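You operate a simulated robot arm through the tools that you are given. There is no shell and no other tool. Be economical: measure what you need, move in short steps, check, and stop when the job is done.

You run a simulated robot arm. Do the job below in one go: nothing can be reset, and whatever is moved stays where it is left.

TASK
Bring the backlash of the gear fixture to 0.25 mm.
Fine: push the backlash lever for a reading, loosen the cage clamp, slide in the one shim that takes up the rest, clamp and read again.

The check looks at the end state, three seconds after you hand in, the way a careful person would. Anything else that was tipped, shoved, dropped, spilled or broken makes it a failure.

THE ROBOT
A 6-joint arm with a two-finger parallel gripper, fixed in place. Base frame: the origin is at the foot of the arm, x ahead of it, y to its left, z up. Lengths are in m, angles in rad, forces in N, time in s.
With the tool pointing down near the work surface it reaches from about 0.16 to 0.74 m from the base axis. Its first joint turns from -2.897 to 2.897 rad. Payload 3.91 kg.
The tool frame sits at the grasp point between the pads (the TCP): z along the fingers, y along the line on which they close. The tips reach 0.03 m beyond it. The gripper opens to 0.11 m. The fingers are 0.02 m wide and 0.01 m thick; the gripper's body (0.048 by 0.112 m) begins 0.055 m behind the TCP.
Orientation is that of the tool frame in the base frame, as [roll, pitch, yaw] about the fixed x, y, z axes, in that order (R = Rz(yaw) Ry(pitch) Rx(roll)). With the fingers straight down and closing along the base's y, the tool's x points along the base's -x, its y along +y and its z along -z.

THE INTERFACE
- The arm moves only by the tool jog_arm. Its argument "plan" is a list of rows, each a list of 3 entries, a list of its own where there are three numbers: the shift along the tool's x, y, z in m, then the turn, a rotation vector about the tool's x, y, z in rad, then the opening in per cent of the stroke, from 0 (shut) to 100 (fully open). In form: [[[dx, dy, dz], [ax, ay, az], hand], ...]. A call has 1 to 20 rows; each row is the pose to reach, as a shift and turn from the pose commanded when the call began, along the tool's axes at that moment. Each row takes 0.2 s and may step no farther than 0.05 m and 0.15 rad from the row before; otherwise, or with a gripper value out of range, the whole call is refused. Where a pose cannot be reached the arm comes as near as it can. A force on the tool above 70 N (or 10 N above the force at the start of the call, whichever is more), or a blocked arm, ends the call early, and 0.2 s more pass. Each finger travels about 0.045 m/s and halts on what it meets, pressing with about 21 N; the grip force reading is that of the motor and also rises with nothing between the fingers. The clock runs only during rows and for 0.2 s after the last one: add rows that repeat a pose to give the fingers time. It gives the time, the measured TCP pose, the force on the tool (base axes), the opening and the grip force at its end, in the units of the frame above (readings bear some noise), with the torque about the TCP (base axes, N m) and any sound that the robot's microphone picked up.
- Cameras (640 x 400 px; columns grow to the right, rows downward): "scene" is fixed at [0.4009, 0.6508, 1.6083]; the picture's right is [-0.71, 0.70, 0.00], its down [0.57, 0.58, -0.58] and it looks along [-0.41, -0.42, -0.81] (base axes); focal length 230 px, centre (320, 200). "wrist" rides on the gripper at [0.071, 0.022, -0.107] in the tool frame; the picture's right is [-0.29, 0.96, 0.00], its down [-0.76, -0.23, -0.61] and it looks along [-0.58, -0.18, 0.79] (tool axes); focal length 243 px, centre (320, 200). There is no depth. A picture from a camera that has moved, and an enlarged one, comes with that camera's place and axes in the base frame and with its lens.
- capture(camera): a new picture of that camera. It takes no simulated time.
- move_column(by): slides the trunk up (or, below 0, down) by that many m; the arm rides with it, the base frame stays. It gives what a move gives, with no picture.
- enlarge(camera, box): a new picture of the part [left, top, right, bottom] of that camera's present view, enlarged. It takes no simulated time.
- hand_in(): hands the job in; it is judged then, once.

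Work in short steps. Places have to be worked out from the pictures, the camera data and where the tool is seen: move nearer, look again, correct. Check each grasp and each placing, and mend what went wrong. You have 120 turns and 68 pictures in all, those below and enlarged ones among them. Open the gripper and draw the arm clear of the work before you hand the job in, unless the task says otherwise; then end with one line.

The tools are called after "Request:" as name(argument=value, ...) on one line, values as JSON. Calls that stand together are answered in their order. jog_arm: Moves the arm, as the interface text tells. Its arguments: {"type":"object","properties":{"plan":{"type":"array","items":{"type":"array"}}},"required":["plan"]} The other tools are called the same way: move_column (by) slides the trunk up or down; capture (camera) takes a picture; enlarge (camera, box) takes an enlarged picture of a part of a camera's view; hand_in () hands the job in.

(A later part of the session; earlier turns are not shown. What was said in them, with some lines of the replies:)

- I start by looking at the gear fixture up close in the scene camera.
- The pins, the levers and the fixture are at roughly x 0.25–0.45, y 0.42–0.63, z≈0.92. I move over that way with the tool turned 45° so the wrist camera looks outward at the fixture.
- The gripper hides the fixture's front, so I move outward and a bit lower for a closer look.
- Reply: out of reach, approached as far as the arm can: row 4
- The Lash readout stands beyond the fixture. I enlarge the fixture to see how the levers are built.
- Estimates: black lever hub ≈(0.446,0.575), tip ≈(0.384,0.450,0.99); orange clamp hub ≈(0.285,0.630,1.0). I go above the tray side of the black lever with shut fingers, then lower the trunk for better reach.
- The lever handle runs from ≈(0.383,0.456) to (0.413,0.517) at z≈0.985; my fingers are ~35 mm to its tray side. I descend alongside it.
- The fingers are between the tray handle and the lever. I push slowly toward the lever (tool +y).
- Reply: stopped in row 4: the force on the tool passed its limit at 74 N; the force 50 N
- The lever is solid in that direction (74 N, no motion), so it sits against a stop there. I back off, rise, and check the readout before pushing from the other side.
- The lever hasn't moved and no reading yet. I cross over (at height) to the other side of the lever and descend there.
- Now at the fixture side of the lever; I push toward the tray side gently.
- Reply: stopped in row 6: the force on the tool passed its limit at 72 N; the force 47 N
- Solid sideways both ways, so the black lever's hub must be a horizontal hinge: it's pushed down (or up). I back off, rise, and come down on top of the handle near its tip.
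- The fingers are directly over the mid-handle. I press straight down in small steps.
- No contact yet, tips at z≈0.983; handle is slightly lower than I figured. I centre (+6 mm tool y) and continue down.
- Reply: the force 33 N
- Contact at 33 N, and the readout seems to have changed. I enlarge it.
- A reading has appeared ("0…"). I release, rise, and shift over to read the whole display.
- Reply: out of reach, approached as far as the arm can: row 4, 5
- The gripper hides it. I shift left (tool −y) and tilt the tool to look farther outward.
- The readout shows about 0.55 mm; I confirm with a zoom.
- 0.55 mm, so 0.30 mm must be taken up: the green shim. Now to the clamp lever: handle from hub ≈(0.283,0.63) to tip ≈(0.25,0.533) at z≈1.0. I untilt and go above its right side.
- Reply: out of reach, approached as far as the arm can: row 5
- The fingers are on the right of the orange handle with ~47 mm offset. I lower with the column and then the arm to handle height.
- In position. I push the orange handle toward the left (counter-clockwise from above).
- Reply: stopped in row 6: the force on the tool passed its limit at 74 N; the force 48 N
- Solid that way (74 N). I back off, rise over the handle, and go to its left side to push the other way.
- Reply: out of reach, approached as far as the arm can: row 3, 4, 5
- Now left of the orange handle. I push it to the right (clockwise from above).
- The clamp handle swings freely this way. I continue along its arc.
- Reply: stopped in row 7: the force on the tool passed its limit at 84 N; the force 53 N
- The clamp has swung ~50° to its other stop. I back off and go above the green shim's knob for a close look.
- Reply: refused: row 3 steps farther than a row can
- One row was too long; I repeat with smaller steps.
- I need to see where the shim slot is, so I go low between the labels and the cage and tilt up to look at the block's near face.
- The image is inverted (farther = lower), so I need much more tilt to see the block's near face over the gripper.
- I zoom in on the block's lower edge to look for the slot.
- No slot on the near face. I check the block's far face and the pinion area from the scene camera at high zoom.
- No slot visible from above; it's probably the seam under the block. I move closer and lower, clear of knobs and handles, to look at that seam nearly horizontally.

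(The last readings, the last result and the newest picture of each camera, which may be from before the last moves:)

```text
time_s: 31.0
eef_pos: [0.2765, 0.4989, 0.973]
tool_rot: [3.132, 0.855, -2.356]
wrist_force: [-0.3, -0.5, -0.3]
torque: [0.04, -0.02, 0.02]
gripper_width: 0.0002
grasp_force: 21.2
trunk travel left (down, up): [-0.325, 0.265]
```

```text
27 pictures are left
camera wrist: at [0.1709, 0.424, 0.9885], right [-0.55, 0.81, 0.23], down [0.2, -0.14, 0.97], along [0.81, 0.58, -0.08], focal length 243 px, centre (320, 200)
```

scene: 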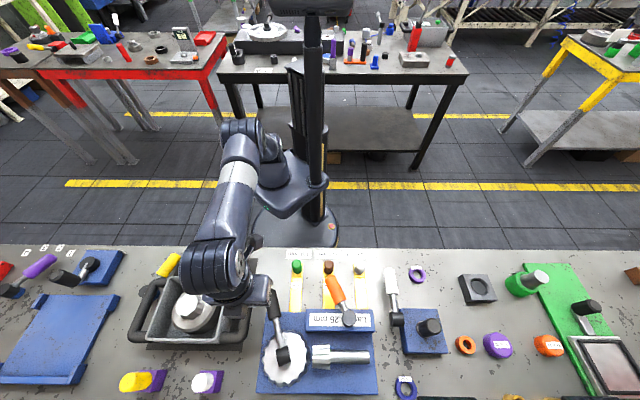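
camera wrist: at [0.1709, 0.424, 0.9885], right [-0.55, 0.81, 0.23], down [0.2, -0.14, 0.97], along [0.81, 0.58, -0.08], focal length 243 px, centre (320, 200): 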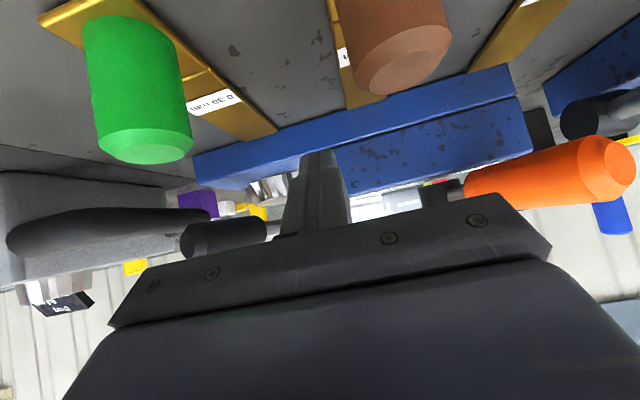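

Request:
enlarge(camera="wrist", box=[330, 70, 450, 190])

Request:
enlarge(camera="wrist", box=[180, 80, 340, 220])

```text
3.33 times, centred on (390, 130) of wrist
camera zoom: at [0.1709, 0.424, 0.9885], right [-0.55, 0.81, 0.23], down [0.2, -0.14, 0.97], along [0.81, 0.58, -0.08], focal length 809 px, centre (87, 433)
```

zoom: 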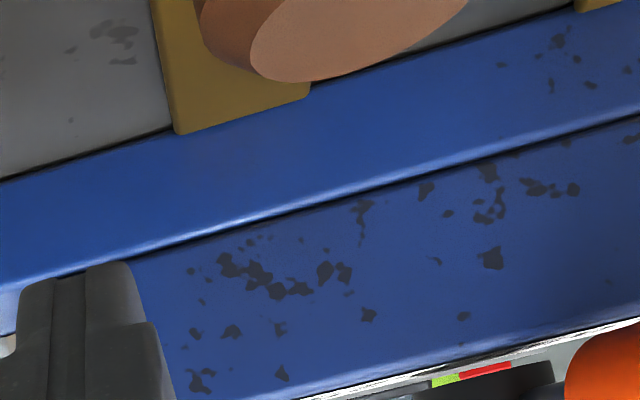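

```text
2.86 times, centred on (260, 150) of wrist
camera zoom: at [0.1709, 0.424, 0.9885], right [-0.55, 0.81, 0.23], down [0.2, -0.14, 0.97], along [0.81, 0.58, -0.08], focal length 693 px, centre (491, 343)
```

zoom: 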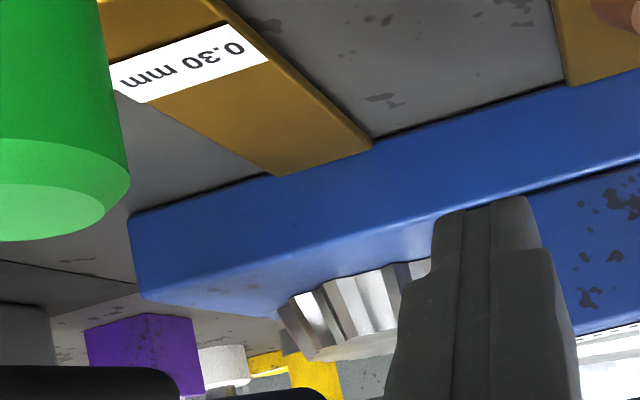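

I zoom much further into the seam to decide whether it is a gap.

Request:
enlarge(camera="wrist", box=[340, 95, 390, 130])

```text
11.43 times, centred on (365, 112) of wrist
camera zoom: at [0.1709, 0.424, 0.9885], right [-0.55, 0.81, 0.23], down [0.2, -0.14, 0.97], along [0.81, 0.58, -0.08], focal length 2773 px, centre (-194, 1200)
```

zoom: 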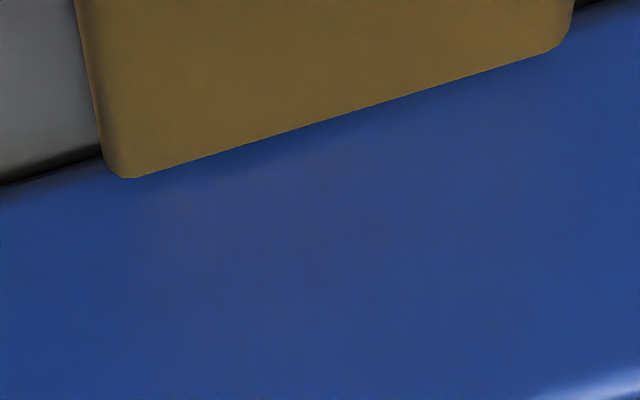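

Missed the seam; its pixel is around (372,134).

Request:
enlarge(camera="wrist", box=[356, 124, 388, 144])

```text
16.00 times, centred on (372, 134) of wrist
camera zoom: at [0.1709, 0.424, 0.9885], right [-0.55, 0.81, 0.23], down [0.2, -0.14, 0.97], along [0.81, 0.58, -0.08], focal length 3882 px, centre (-512, 1256)
```

zoom: 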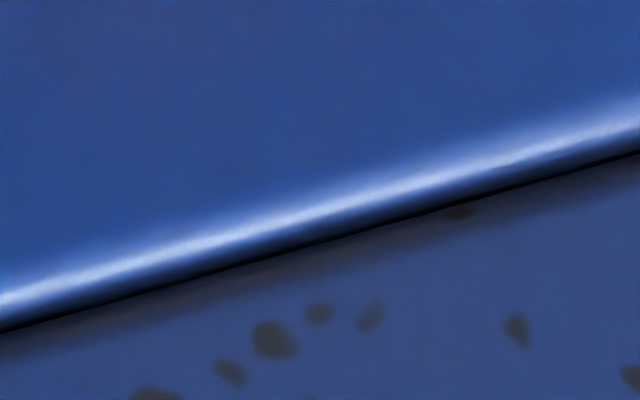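

The block sits directly on the plate: no gap on the near side. I'll inspect the block's right end: raise the trunk, untilt, and move to the right.

Request:
move_column(by=0.12)

Request:
jog_arm(plan=[[[-0.005, 0.03, 0.006], [0, 0.1425, 0], 0], [[-0.011, 0.06, 0.013], [0, 0.285, 0], 0], [[-0.017, 0.09, 0.019], [0, 0.4275, 0], 0], [[-0.022, 0.12, 0.026], [0, 0.57, 0], 0], [[-0.028, 0.145, 0.032], [0, 0.7125, 0], 0], [[-0.034, 0.168, 0.039], [0, 0.855, 0], 0]])

Request:
jog_arm(plan=[[[0, 0, 0], [0.14, 0, 0], 0], [[0, 0, 0], [0.28, 0, 0], 0], [[0, 0, 0], [0.42, 0, 0], 0], [[0, 0, 0], [0.56, 0, 0], 0], [[0, 0, 0], [0.7, 0, 0], 0], [[0, 0, 0], [0.8, 0, 0], 0]])

Request:
capture(camera="wrist")

```text
time_s: 32.5
eef_pos: [0.2769, 0.4988, 1.0932]
tool_rot: [3.134, 0.855, -2.357]
wrist_force: [-0.4, -0.1, 0.7]
torque: [0.03, 0.03, 0.0]
gripper_width: 0.0002
grasp_force: 21.1
trunk travel left (down, up): [-0.445, 0.145]
```

```text
time_s: 33.9
eef_pos: [0.185, 0.617, 1.0918]
tool_rot: [3.138, -0.004, -2.348]
wrist_force: [1.0, 1.4, -1.0]
torque: [-0.07, 0.02, 0.01]
gripper_width: 0.0002
grasp_force: 21.3
out of reach, approached as far as the arm can: row 6
trunk travel left (down, up): [-0.445, 0.145]
```

```text
time_s: 34.7
eef_pos: [0.2037, 0.617, 1.0385]
tool_rot: [-2.778, 0.074, -2.316]
wrist_force: [-14.6, 1.8, 23.7]
torque: [-0.22, 0.53, 0.09]
gripper_width: 0.0
grasp_force: 21.4
out of reach, approached as far as the arm can: row 1, 2, 3, 4
trunk travel left (down, up): [-0.445, 0.145]
stopped in row 4: the force on the tool passed its limit at 88 N (the readings are from after the stop); the commanded pose is now the measured one
```

```text
22 pictures are left
camera wrist: at [0.1069, 0.599, 1.1246], right [-0.44, 0.84, -0.32], down [0.48, 0.52, 0.7], along [0.76, 0.16, -0.63], focal length 243 px, centre (320, 200)
```

wrist: 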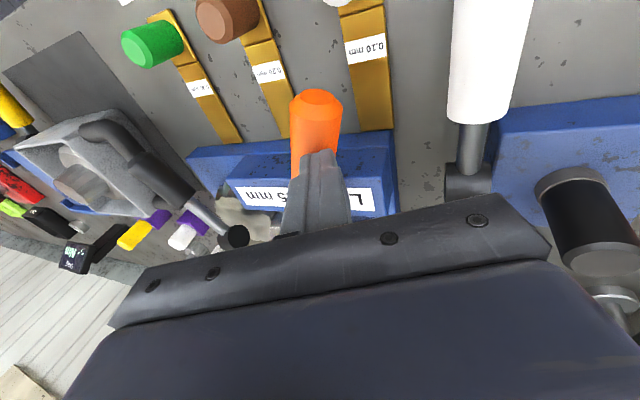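

The arm couldn't reach that and settled onto the orange handle (no visible shift). I enlarge the block's right end from here, then lift off with the column.

Request:
enlarge(camera="wrist", box=[330, 110, 450, 215])

Request:
move_column(by=0.12)

```text
3.81 times, centred on (390, 162) of wrist
camera zoom: at [0.1069, 0.599, 1.1246], right [-0.44, 0.84, -0.32], down [0.48, 0.52, 0.7], along [0.76, 0.16, -0.63], focal length 924 px, centre (53, 343)
```

zoom: 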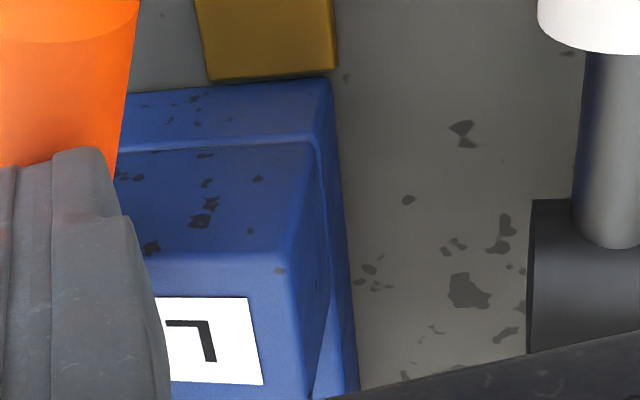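

```text
time_s: 36.2
eef_pos: [0.2079, 0.6163, 1.1535]
tool_rot: [-2.772, 0.067, -2.321]
wrist_force: [-0.2, -0.4, 0.5]
torque: [0.03, 0.0, 0.0]
gripper_width: 0.0
grasp_force: 20.3
trunk travel left (down, up): [-0.565, 0.025]
```

The right end is plain too. I zoom the scene camera on the far face of the block and the area beside the pinion, and check the clamp lever.

Request:
enlarge(camera="scene", box=[300, 318, 350, 350])

Request:
enlarge(camera="scene", box=[330, 312, 380, 344])

```text
12.50 times, centred on (325, 334) of scene
camera zoom: at [0.4009, 0.6508, 1.6083], right [-0.71, 0.7, 0.0], down [0.57, 0.58, -0.58], along [-0.41, -0.42, -0.81], focal length 2878 px, centre (258, -1475)
```

zoom: 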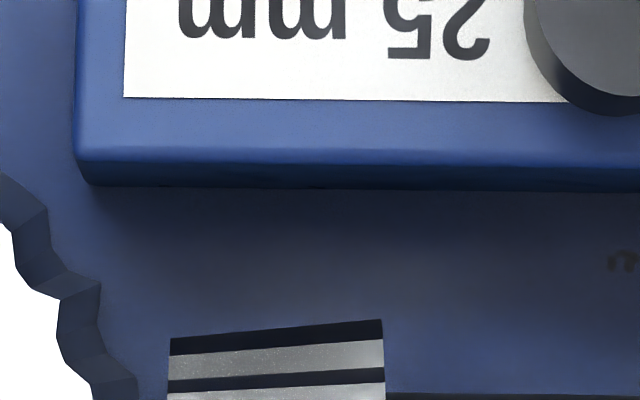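

```text
12.50 times, centred on (355, 328) of scene
camera zoom: at [0.4009, 0.6508, 1.6083], right [-0.71, 0.7, 0.0], down [0.57, 0.58, -0.58], along [-0.41, -0.42, -0.81], focal length 2878 px, centre (-118, -1400)
```

zoom: 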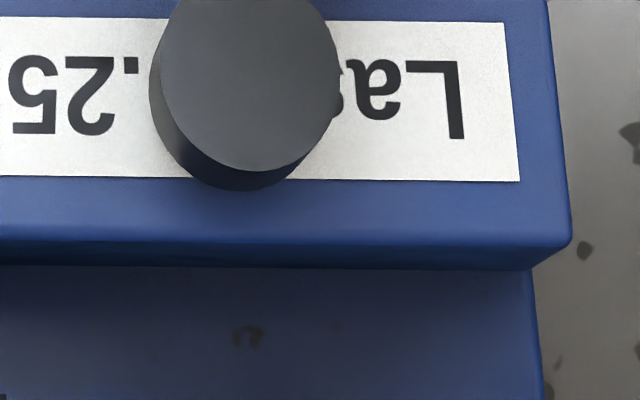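

All faces look plain from these angles. I need a true look from the outside. I level the tool and retract a little, then spin the wrist by steps so the camera is on the outer side.

Request:
jog_arm(plan=[[[0.02, 0, 0], [-0.12, 0.02, 0], 0], [[0.05, 0, 0], [-0.25, 0.045, 0], 0], [[0.09, 0, 0], [-0.37, 0.067, 0], 0]])

Request:
jog_arm(plan=[[[0, 0, 0], [0, 0, 0.148], 0], [[0, 0, 0], [0, 0, 0.296], 0], [[0, 0, 0], [0, 0, 0.444], 0], [[0, 0, 0], [0, 0, 0.592], 0], [[0, 0, 0], [0, 0, 0.74], 0], [[0, 0, 0], [0, 0, 0.888], 0], [[0, 0, 0], [0, 0, 1.036], 0], [[0, 0, 0], [0, 0, 1.184], 0], [[0, 0, 0], [0, 0, 1.332], 0], [[0, 0, 0], [0, 0, 1.48], 0]])

```text
time_s: 37.0
eef_pos: [0.1458, 0.5515, 1.147]
tool_rot: [3.138, 0.003, -2.332]
wrist_force: [0.3, 0.5, 0.2]
torque: [0.02, 0.0, 0.0]
gripper_width: 0.0002
grasp_force: 20.5
trunk travel left (down, up): [-0.565, 0.025]
```

```text
time_s: 39.2
eef_pos: [0.1467, 0.5515, 1.1478]
tool_rot: [3.14, -0.002, 2.47]
wrist_force: [0.5, -0.1, -0.7]
torque: [-0.01, -0.01, 0.01]
gripper_width: 0.0
grasp_force: 21.5
trunk travel left (down, up): [-0.565, 0.025]
```

The spin works. I continue to bring the camera to the outer side.

Request:
jog_arm(plan=[[[0, 0, 0], [0, 0, 0.148], 0], [[0, 0, 0], [0, 0, 0.296], 0], [[0, 0, 0], [0, 0, 0.444], 0], [[0, 0, 0], [0, 0, 0.592], 0], [[0, 0, 0], [0, 0, 0.74], 0], [[0, 0, 0], [0, 0, 0.888], 0], [[0, 0, 0], [0, 0, 1.036], 0], [[0, 0, 0], [0, 0, 1.184], 0], [[0, 0, 0], [0, 0, 1.332], 0], [[0, 0, 0], [0, 0, 1.475], 0]])

```text
time_s: 41.4
eef_pos: [0.1472, 0.5518, 1.1472]
tool_rot: [-3.138, -0.005, 1.542]
wrist_force: [0.0, 0.7, -0.3]
torque: [0.0, 0.01, 0.01]
gripper_width: 0.0002
grasp_force: 20.5
out of reach, approached as far as the arm can: row 7, 8, 9, 10
trunk travel left (down, up): [-0.565, 0.025]
```

The wrist limit stopped it at yaw ≈1.54 (camera on the +y side), which is adequate. A small test move tells me which frame the commands are in.

Request:
jog_arm(plan=[[[0, -0.04, 0], [0, 0, 0], 0]])

```text
time_s: 41.8
eef_pos: [0.1327, 0.5481, 1.1463]
tool_rot: [-3.129, -0.005, 1.563]
wrist_force: [0.4, 0.3, 1.1]
torque: [-0.03, 0.0, 0.01]
gripper_width: 0.0001
grasp_force: 21.2
out of reach, approached as far as the arm can: row 1
trunk travel left (down, up): [-0.565, 0.025]
```

I move toward the fixture's outer side at this safe height, in a half step first.

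Request:
jog_arm(plan=[[[0.03, 0.04, 0], [0, 0, 0], 0], [[0.055, 0.08, 0], [0, 0, 0], 0], [[0.085, 0.12, 0], [0, 0, 0], 0], [[0.085, 0.12, 0], [0, 0, 0], 0]])

```text
time_s: 42.8
eef_pos: [0.254, 0.6283, 1.1479]
tool_rot: [-3.136, -0.003, 1.543]
wrist_force: [0.0, 0.0, 0.5]
torque: [0.04, 0.0, -0.01]
gripper_width: 0.0
grasp_force: 20.9
trunk travel left (down, up): [-0.565, 0.025]
```

The frame is clear now. I move to x≈0.335, z≈1.06, turning the camera a bit more outward, and take a picture.

Request:
jog_arm(plan=[[[-0.004, 0.027, 0.02], [0, 0, 0.1], 0], [[-0.008, 0.054, 0.045], [0, 0, 0.2], 0], [[-0.012, 0.081, 0.07], [0, 0, 0.25], 0], [[-0.012, 0.081, 0.088], [0, 0, 0.25], 0]])

Request:
capture(camera="wrist")

```text
time_s: 43.8
eef_pos: [0.3363, 0.6171, 1.0578]
tool_rot: [-3.138, -0.002, 1.293]
wrist_force: [0.4, 0.2, 0.6]
torque: [0.0, 0.05, 0.02]
gripper_width: 0.0002
grasp_force: 20.5
trunk travel left (down, up): [-0.565, 0.025]
```

```text
18 pictures are left
camera wrist: at [0.3759, 0.6795, 1.1649], right [0.84, -0.54, -0.01], down [-0.43, -0.67, 0.61], along [-0.33, -0.51, -0.79], focal length 243 px, centre (320, 200)
```

wrist: 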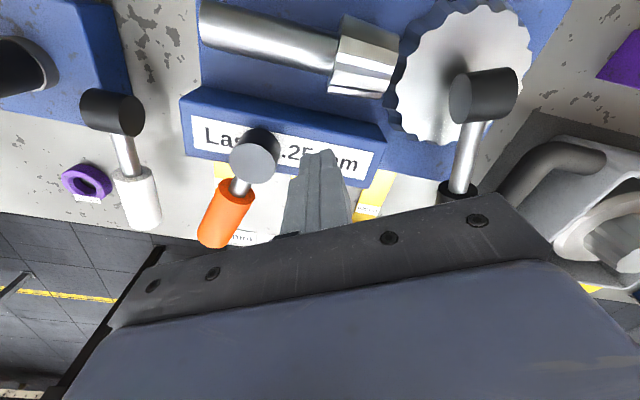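

Excellent view of the outer side. I enlarge the block's far face.

Request:
enlarge(camera="wrist", box=[170, 60, 410, 210])

```text
2.67 times, centred on (290, 135) of wrist
camera zoom: at [0.3759, 0.6795, 1.1649], right [0.84, -0.54, -0.01], down [-0.43, -0.67, 0.61], along [-0.33, -0.51, -0.79], focal length 647 px, centre (400, 373)
```

zoom: 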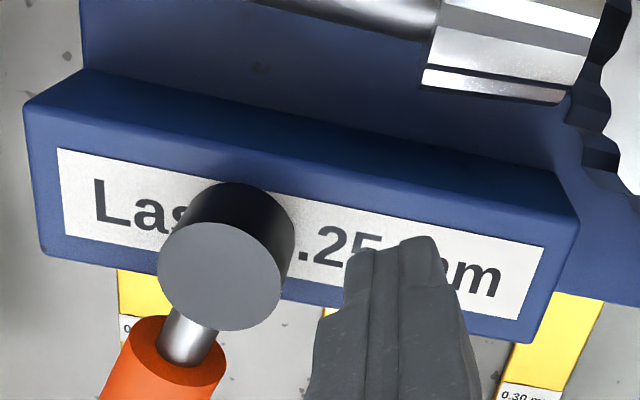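

No slot is visible anywhere, and each shim has its own lane butting straight against the fixture, with a knob at the rear — they look like slides to be pushed in along the lane. I go behind the green knob (inner side), tool turned so the gripper body stays narrow beside the black lever.

Request:
jog_arm(plan=[[[0, 0, -0.04], [0, 0, 0], 0], [[-0.02, -0.002, -0.07], [0, 0, -0.12], 0], [[-0.055, -0.005, -0.07], [0, 0, -0.25], 0], [[-0.09, -0.009, -0.07], [0, 0, -0.385], 0], [[-0.125, -0.012, -0.07], [0, 0, -0.52], 0], [[-0.16, -0.015, -0.07], [0, 0, -0.66], 0], [[-0.195, -0.019, -0.07], [0, 0, -0.8], 0], [[-0.237, -0.023, -0.07], [0, 0, -0.94], 0], [[-0.237, -0.023, -0.07], [0, 0, -1.063], 0]])

Request:
capture(camera="wrist")

```text
time_s: 45.8
eef_pos: [0.2494, 0.3928, 1.1273]
tool_rot: [-3.141, -0.005, 2.361]
wrist_force: [-1.0, 0.5, 0.2]
torque: [0.0, -0.04, -0.05]
gripper_width: 0.0002
grasp_force: 21.0
trunk travel left (down, up): [-0.565, 0.025]
```

```text
16 pictures are left
camera wrist: at [0.2136, 0.4588, 1.2342], right [0.88, 0.47, 0.0], down [0.38, -0.7, 0.6], along [0.28, -0.53, -0.8], focal length 243 px, centre (320, 200)
```

wrist: 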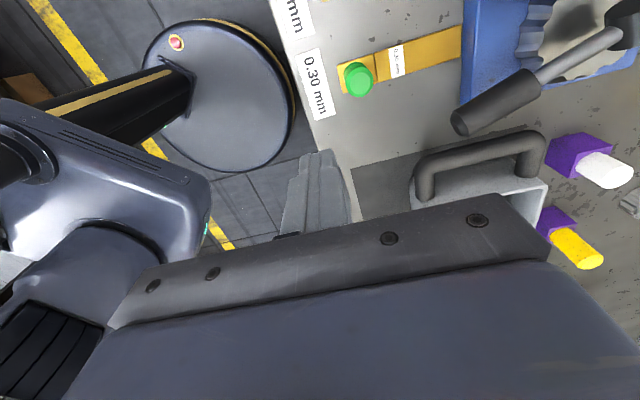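

Knob at ≈(0.277,0.431); my tool's +y now points straight along the lane. I descend behind the knob.

Request:
jog_arm(plan=[[[0.006, 0, 0.04], [0, 0, 0], 0], [[0.006, 0, 0.08], [0, 0, 0], 0], [[0.006, 0, 0.12], [0, 0, 0], 0], [[0.006, 0, 0.155], [0, 0, 0], 0], [[0.006, 0, 0.18], [0, 0, 0], 0]])

Request:
capture(camera="wrist")

```text
time_s: 47.0
eef_pos: [0.2423, 0.399, 0.9487]
tool_rot: [-3.139, -0.007, 2.356]
wrist_force: [0.4, 0.2, -0.1]
torque: [0.01, -0.02, 0.03]
gripper_width: 0.0002
grasp_force: 20.6
trunk travel left (down, up): [-0.565, 0.025]
```

```text
15 pictures are left
camera wrist: at [0.2079, 0.4654, 1.0544], right [0.88, 0.47, 0.0], down [0.38, -0.7, 0.6], along [0.28, -0.53, -0.8], focal length 243 px, centre (320, 200)
```

wrist: 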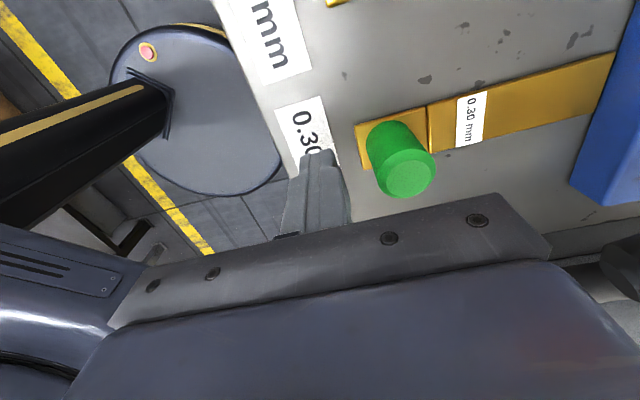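

Aligned behind the knob. I push gently along the lane in 4 mm steps.

Request:
jog_arm(plan=[[[0, 0.01, 0], [0, 0, 0], 0], [[0, 0.016, 0], [0, 0, 0], 0], [[0, 0.02, 0], [0, 0, 0], 0], [[0, 0.024, 0], [0, 0, 0], 0], [[0, 0.028, 0], [0, 0, 0], 0], [[0, 0.032, 0], [0, 0, 0], 0]])

Request:
capture(camera="wrist")

```text
time_s: 48.4
eef_pos: [0.2657, 0.4227, 0.9465]
tool_rot: [3.141, -0.006, 2.358]
wrist_force: [-1.2, -0.1, 0.2]
torque: [-0.04, -0.03, -0.02]
gripper_width: 0.0001
grasp_force: 21.0
trunk travel left (down, up): [-0.565, 0.025]
```

```text
14 pictures are left
camera wrist: at [0.2305, 0.4882, 1.054], right [0.88, 0.47, 0.0], down [0.38, -0.7, 0.6], along [0.28, -0.53, -0.8], focal length 243 px, centre (320, 200)
```

wrist: 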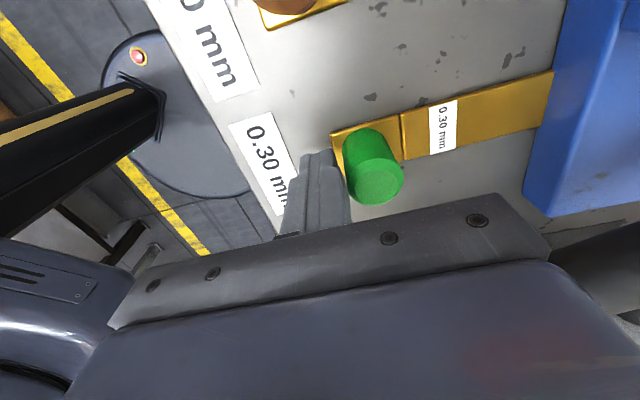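

The tongue's visible length shrank (~15 mm) with no resistance: the shim slides into the fixture. I keep pushing.

Request:
jog_arm(plan=[[[0, 0.005, 0], [0, 0, 0], 0], [[0, 0.01, 0], [0, 0, 0], 0], [[0, 0.015, 0], [0, 0, 0], 0], [[0, 0.02, 0], [0, 0, 0], 0], [[0, 0.025, 0], [0, 0, 0], 0], [[0, 0.03, 0], [0, 0, 0], 0], [[0, 0.035, 0], [0, 0, 0], 0]])

Request:
capture(camera="wrist")

```text
time_s: 50.0
eef_pos: [0.2896, 0.4453, 0.9491]
tool_rot: [-3.139, -0.003, 2.356]
wrist_force: [-10.4, -11.0, 3.3]
torque: [0.02, -0.06, -0.07]
gripper_width: 0.0
grasp_force: 21.1
trunk travel left (down, up): [-0.565, 0.025]
```

```text
13 pictures are left
camera wrist: at [0.253, 0.5104, 1.0546], right [0.88, 0.47, -0.01], down [0.38, -0.7, 0.61], along [0.28, -0.54, -0.8], focal length 243 px, centre (320, 200)
```

wrist: 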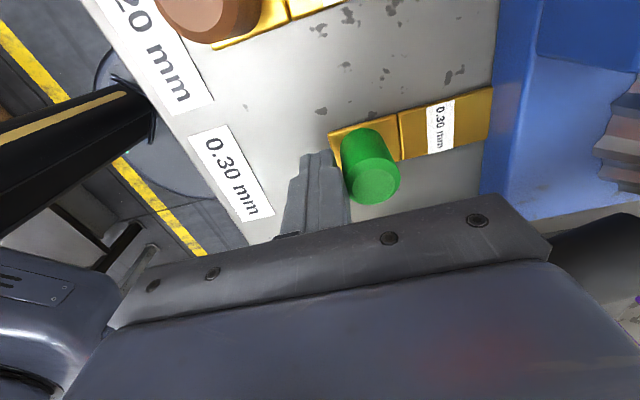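

Sliding further, about 15 N resistance now. I push on until it stops.

Request:
jog_arm(plan=[[[0, 0.004, 0], [0, 0, 0], 0], [[0, 0.008, 0], [0, 0, 0], 0], [[0, 0.012, 0], [0, 0, 0], 0], [[0, 0.016, 0], [0, 0, 0], 0], [[0, 0.02, 0], [0, 0, 0], 0], [[0, 0.024, 0], [0, 0, 0], 0], [[0, 0.028, 0], [0, 0, 0], 0], [[0, 0.032, 0], [0, 0, 0], 0]])

Request:
capture(camera="wrist")

```text
time_s: 51.0
eef_pos: [0.2896, 0.4469, 0.9495]
tool_rot: [-3.112, 0.0, 2.357]
wrist_force: [-23.2, -25.5, 28.0]
torque: [0.61, -0.84, -0.19]
gripper_width: 0.0
grasp_force: 20.5
trunk travel left (down, up): [-0.565, 0.025]
stopped in row 4: the force on the tool passed its limit at 72 N (the readings are from after the stop); the commanded pose is now the measured one
```

```text
12 pictures are left
camera wrist: at [0.2564, 0.5146, 1.0549], right [0.88, 0.47, -0.03], down [0.39, -0.69, 0.61], along [0.27, -0.55, -0.79], focal length 243 px, centre (320, 200)
```

wrist: 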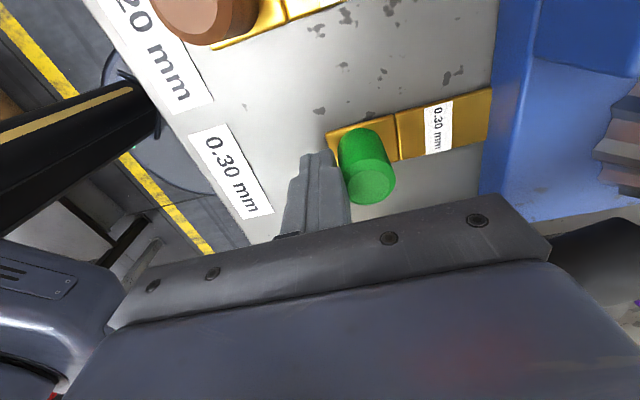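

The shim has reached its stop (~45 mm in). I back off, rise, and go to the outer-right side of the clamp handle to swing it back.

Request:
jog_arm(plan=[[[0, -0.015, 0], [-0.03, 0, 0], 0], [[0, -0.015, -0.05], [-0.03, 0, 0], 0], [[0, -0.015, -0.1], [-0.03, 0, 0], 0], [[0.02, -0.005, -0.14], [-0.03, 0, 0], 0], [[0.065, 0.01, -0.15], [-0.03, 0, 0], 0], [[0.11, 0.03, -0.15], [-0.03, 0, 0], 0], [[0.155, 0.05, -0.15], [-0.03, 0, 0], 0], [[0.2, 0.07, -0.15], [-0.03, 0, 0], 0], [[0.2, 0.075, -0.15], [-0.03, 0, 0], 0]])

Request:
capture(camera="wrist")

```text
time_s: 53.0
eef_pos: [0.21, 0.6469, 1.0933]
tool_rot: [3.138, 0.002, 2.354]
wrist_force: [-0.3, 0.0, 0.3]
torque: [0.01, 0.02, 0.01]
gripper_width: 0.0002
grasp_force: 21.3
trunk travel left (down, up): [-0.565, 0.025]
```

```text
11 pictures are left
camera wrist: at [0.1734, 0.7129, 1.1992], right [0.88, 0.47, 0.0], down [0.37, -0.7, 0.61], along [0.29, -0.54, -0.79], focal length 243 px, centre (320, 200)
```

wrist: 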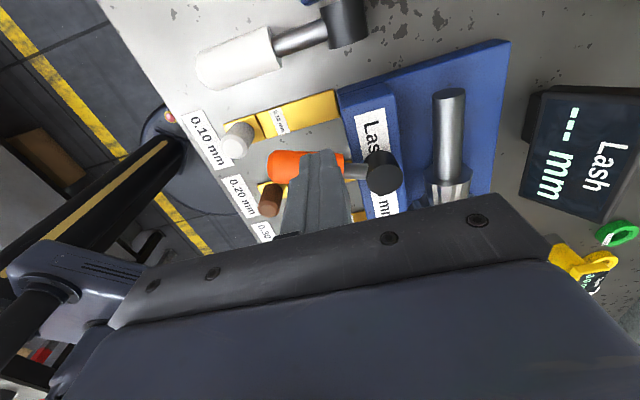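

The readout is back to "---" and readable from here. My fingers are just off the handle's right side (~33 mm); I shift 10 mm away and descend.

Request:
jog_arm(plan=[[[0.0095, 0.003, 0.02], [0, 0, 0], 0], [[0.0095, 0.003, 0.05], [0, 0, 0], 0], [[0.0095, 0.003, 0.08], [0, 0, 0], 0], [[0.0095, 0.003, 0.097], [0, 0, 0], 0]])

```text
time_s: 54.0
eef_pos: [0.2051, 0.6562, 0.9958]
tool_rot: [3.135, 0.0, 2.358]
wrist_force: [0.2, -0.4, -0.6]
torque: [0.01, 0.0, 0.0]
gripper_width: 0.0
grasp_force: 21.0
trunk travel left (down, up): [-0.565, 0.025]
```

I swing the handle back along its arc toward the original clamped position.

Request:
jog_arm(plan=[[[-0.008, -0.007, 0], [0, 0, 0], 0], [[-0.0167, -0.0147, 0], [0, 0, 0], 0], [[-0.0233, -0.0205, 0], [0, 0, 0], 0], [[-0.0298, -0.0262, 0], [0, 0, 0], 0], [[-0.0375, -0.0305, 0], [0, 0, 0], 0], [[-0.0451, -0.0345, 0], [0, 0, 0], 0], [[-0.0535, -0.037, 0], [0, 0, 0], 0], [[-0.0618, -0.039, 0], [0, 0, 0], 0], [[-0.069, -0.0395, 0], [0, 0, 0], 0], [[-0.0764, -0.0399, 0], [0, 0, 0], 0], [[-0.0805, -0.04, 0], [0, 0, 0], 0], [[-0.0849, -0.0398, 0], [0, 0, 0], 0], [[-0.089, -0.0396, 0], [0, 0, 0], 0]])

Request:
capture(camera="wrist")

```text
time_s: 56.8
eef_pos: [0.2328, 0.5738, 0.9959]
tool_rot: [3.135, -0.006, 2.362]
wrist_force: [-35.3, 44.0, -3.5]
torque: [0.02, 0.11, 0.84]
gripper_width: 0.0
grasp_force: 20.9
trunk travel left (down, up): [-0.565, 0.025]
```

```text
10 pictures are left
camera wrist: at [0.1967, 0.6393, 1.103], right [0.88, 0.48, 0.0], down [0.38, -0.7, 0.6], along [0.29, -0.53, -0.8], focal length 243 px, centre (320, 200)
```

wrist: 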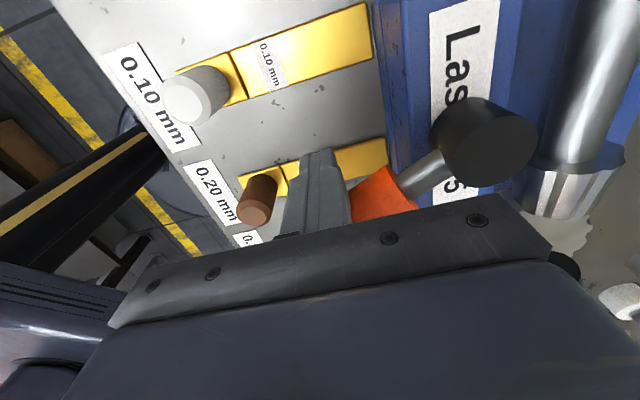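

The handle is back at its clamped stop (56 N). I retreat up and go over the black lever handle.

Request:
jog_arm(plan=[[[0.01, 0, 0], [0, 0, 0], 0], [[0.01, 0, -0.05], [0, 0, 0], 0], [[0.005, 0, -0.095], [0, 0, 0], 0], [[-0.03, 0.01, -0.1], [0, 0, 0], 0], [[-0.07, 0.02, -0.1], [0, 0, 0], 0], [[-0.11, 0.03, -0.1], [0, 0, 0], 0], [[-0.15, 0.04, -0.1], [0, 0, 0], 0], [[-0.187, 0.049, -0.1], [0, 0, 0], 0], [[-0.187, 0.049, -0.07], [0, 0, 0], 0]])

Request:
capture(camera="wrist")

```text
time_s: 58.8
eef_pos: [0.4067, 0.4692, 1.0671]
tool_rot: [3.138, 0.001, 2.357]
wrist_force: [-0.2, 0.0, -0.3]
torque: [-0.04, -0.01, 0.01]
gripper_width: 0.0
grasp_force: 21.3
trunk travel left (down, up): [-0.565, 0.025]
```

```text
9 pictures are left
camera wrist: at [0.3715, 0.5345, 1.1731], right [0.88, 0.47, 0.0], down [0.37, -0.7, 0.61], along [0.29, -0.53, -0.79], focal length 243 px, centre (320, 200)
```

wrist: 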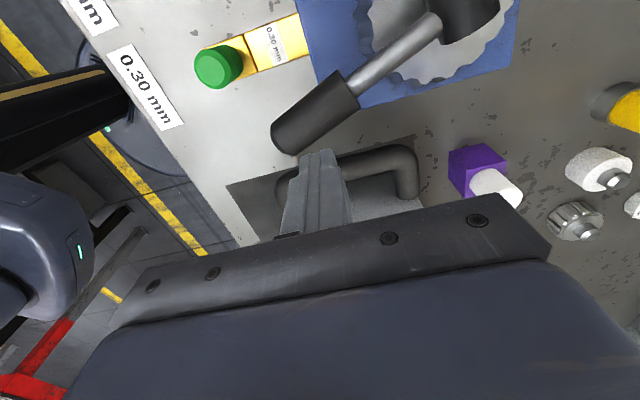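

I shift 9 mm onto the handle's centreline and press down as before.

Request:
jog_arm(plan=[[[0.0092, 0, 0.02], [0, 0, 0], 0], [[0.0092, 0, 0.045], [0, 0, 0], 0], [[0.0092, 0, 0.057], [0, 0, 0], 0], [[0.0092, 0, 0.065], [0, 0, 0], 0], [[0.0092, 0, 0.071], [0, 0, 0], 0], [[0.0092, 0, 0.0775], [0, 0, 0], 0], [[0.0092, 0, 0.0785], [0, 0, 0], 0]])

```text
time_s: 60.4
eef_pos: [0.4009, 0.4764, 0.995]
tool_rot: [3.122, 0.0, 2.355]
wrist_force: [-0.2, -3.0, 50.8]
torque: [0.5, -0.11, 0.02]
gripper_width: 0.0003
grasp_force: 21.5
trunk travel left (down, up): [-0.565, 0.025]
```

Pressed with 51 N. I release, rise and go back to where the readout was visible.

Request:
jog_arm(plan=[[[0, 0, -0.05], [0, 0, 0], 0], [[0, 0, -0.095], [0, 0, 0], 0], [[0.045, 0, -0.1], [0, 0, 0], 0], [[0.09, 0, -0.1], [0, 0, 0], 0], [[0.135, -0.005, -0.1], [0, 0, 0], 0], [[0.18, -0.01, -0.1], [0, 0, 0], 0], [[0.22, -0.012, -0.1], [0, 0, 0], 0], [[0.244, -0.012, -0.1], [0, 0, 0], 0]])

Request:
capture(camera="wrist")

```text
time_s: 62.2
eef_pos: [0.2191, 0.6391, 1.0887]
tool_rot: [3.135, -0.001, 2.356]
wrist_force: [0.7, -0.5, 1.5]
torque: [-0.01, 0.02, -0.01]
gripper_width: 0.0
grasp_force: 20.8
trunk travel left (down, up): [-0.565, 0.025]
```

```text
8 pictures are left
camera wrist: at [0.1831, 0.7033, 1.1947], right [0.88, 0.47, 0.0], down [0.37, -0.7, 0.61], along [0.29, -0.53, -0.79], focal length 243 px, centre (320, 200)
```

wrist: 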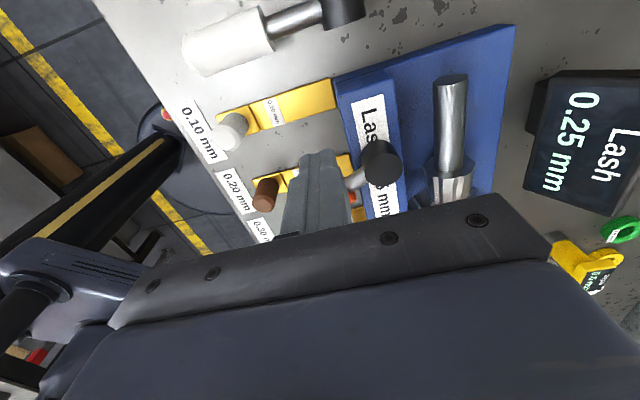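

The readout shows 0.25 mm with the clamp closed. I open the gripper, draw the arm clear inward and up, and take a final look.

Request:
jog_arm(plan=[[[0, -0.03, -0.01], [0, 0, 0], 0], [[0, -0.07, -0.03], [0, 0, 0], 0], [[0, -0.11, -0.05], [0, 0, 0], 20], [[0, -0.15, -0.07], [0, 0, 0], 60], [[0, -0.19, -0.09], [0, 0, 0], 100], [[0, -0.22, -0.1], [0, 0, 0], 100], [[0, -0.25, -0.1], [0, 0, 0], 100], [[0, -0.25, -0.1], [0, 0, 0], 100], [[0, -0.25, -0.1], [0, 0, 0], 100], [[0, -0.25, -0.1], [0, 0, 0], 100]])

Request:
enlarge(camera="scene", box=[220, 240, 420, 400])

```text
time_s: 64.4
eef_pos: [0.0437, 0.4607, 1.1868]
tool_rot: [3.138, 0.0, 2.357]
wrist_force: [-0.4, -0.9, -0.6]
torque: [0.03, 0.01, 0.0]
gripper_width: 0.1099
grasp_force: 0.1
trunk travel left (down, up): [-0.565, 0.025]
```

```text
2.50 times, centred on (320, 320) of scene
camera zoom: at [0.4009, 0.6508, 1.6083], right [-0.71, 0.7, 0.0], down [0.57, 0.58, -0.58], along [-0.41, -0.42, -0.81], focal length 576 px, centre (320, -100)
```

zoom: 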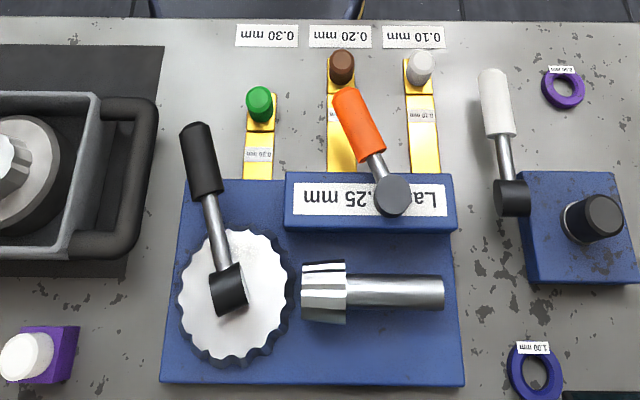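

The green shim is in, the clamp is back in its original position, everything else is unmoved, and the arm is clear. I hand in.

Request:
hand_in()

```text
The job is handed in.
```

The backlash now reads 0.25 mm, down from 0.55 mm: the 0.30 mm shim is in, the cage clamp is closed again, and the arm is clear with the gripper open.
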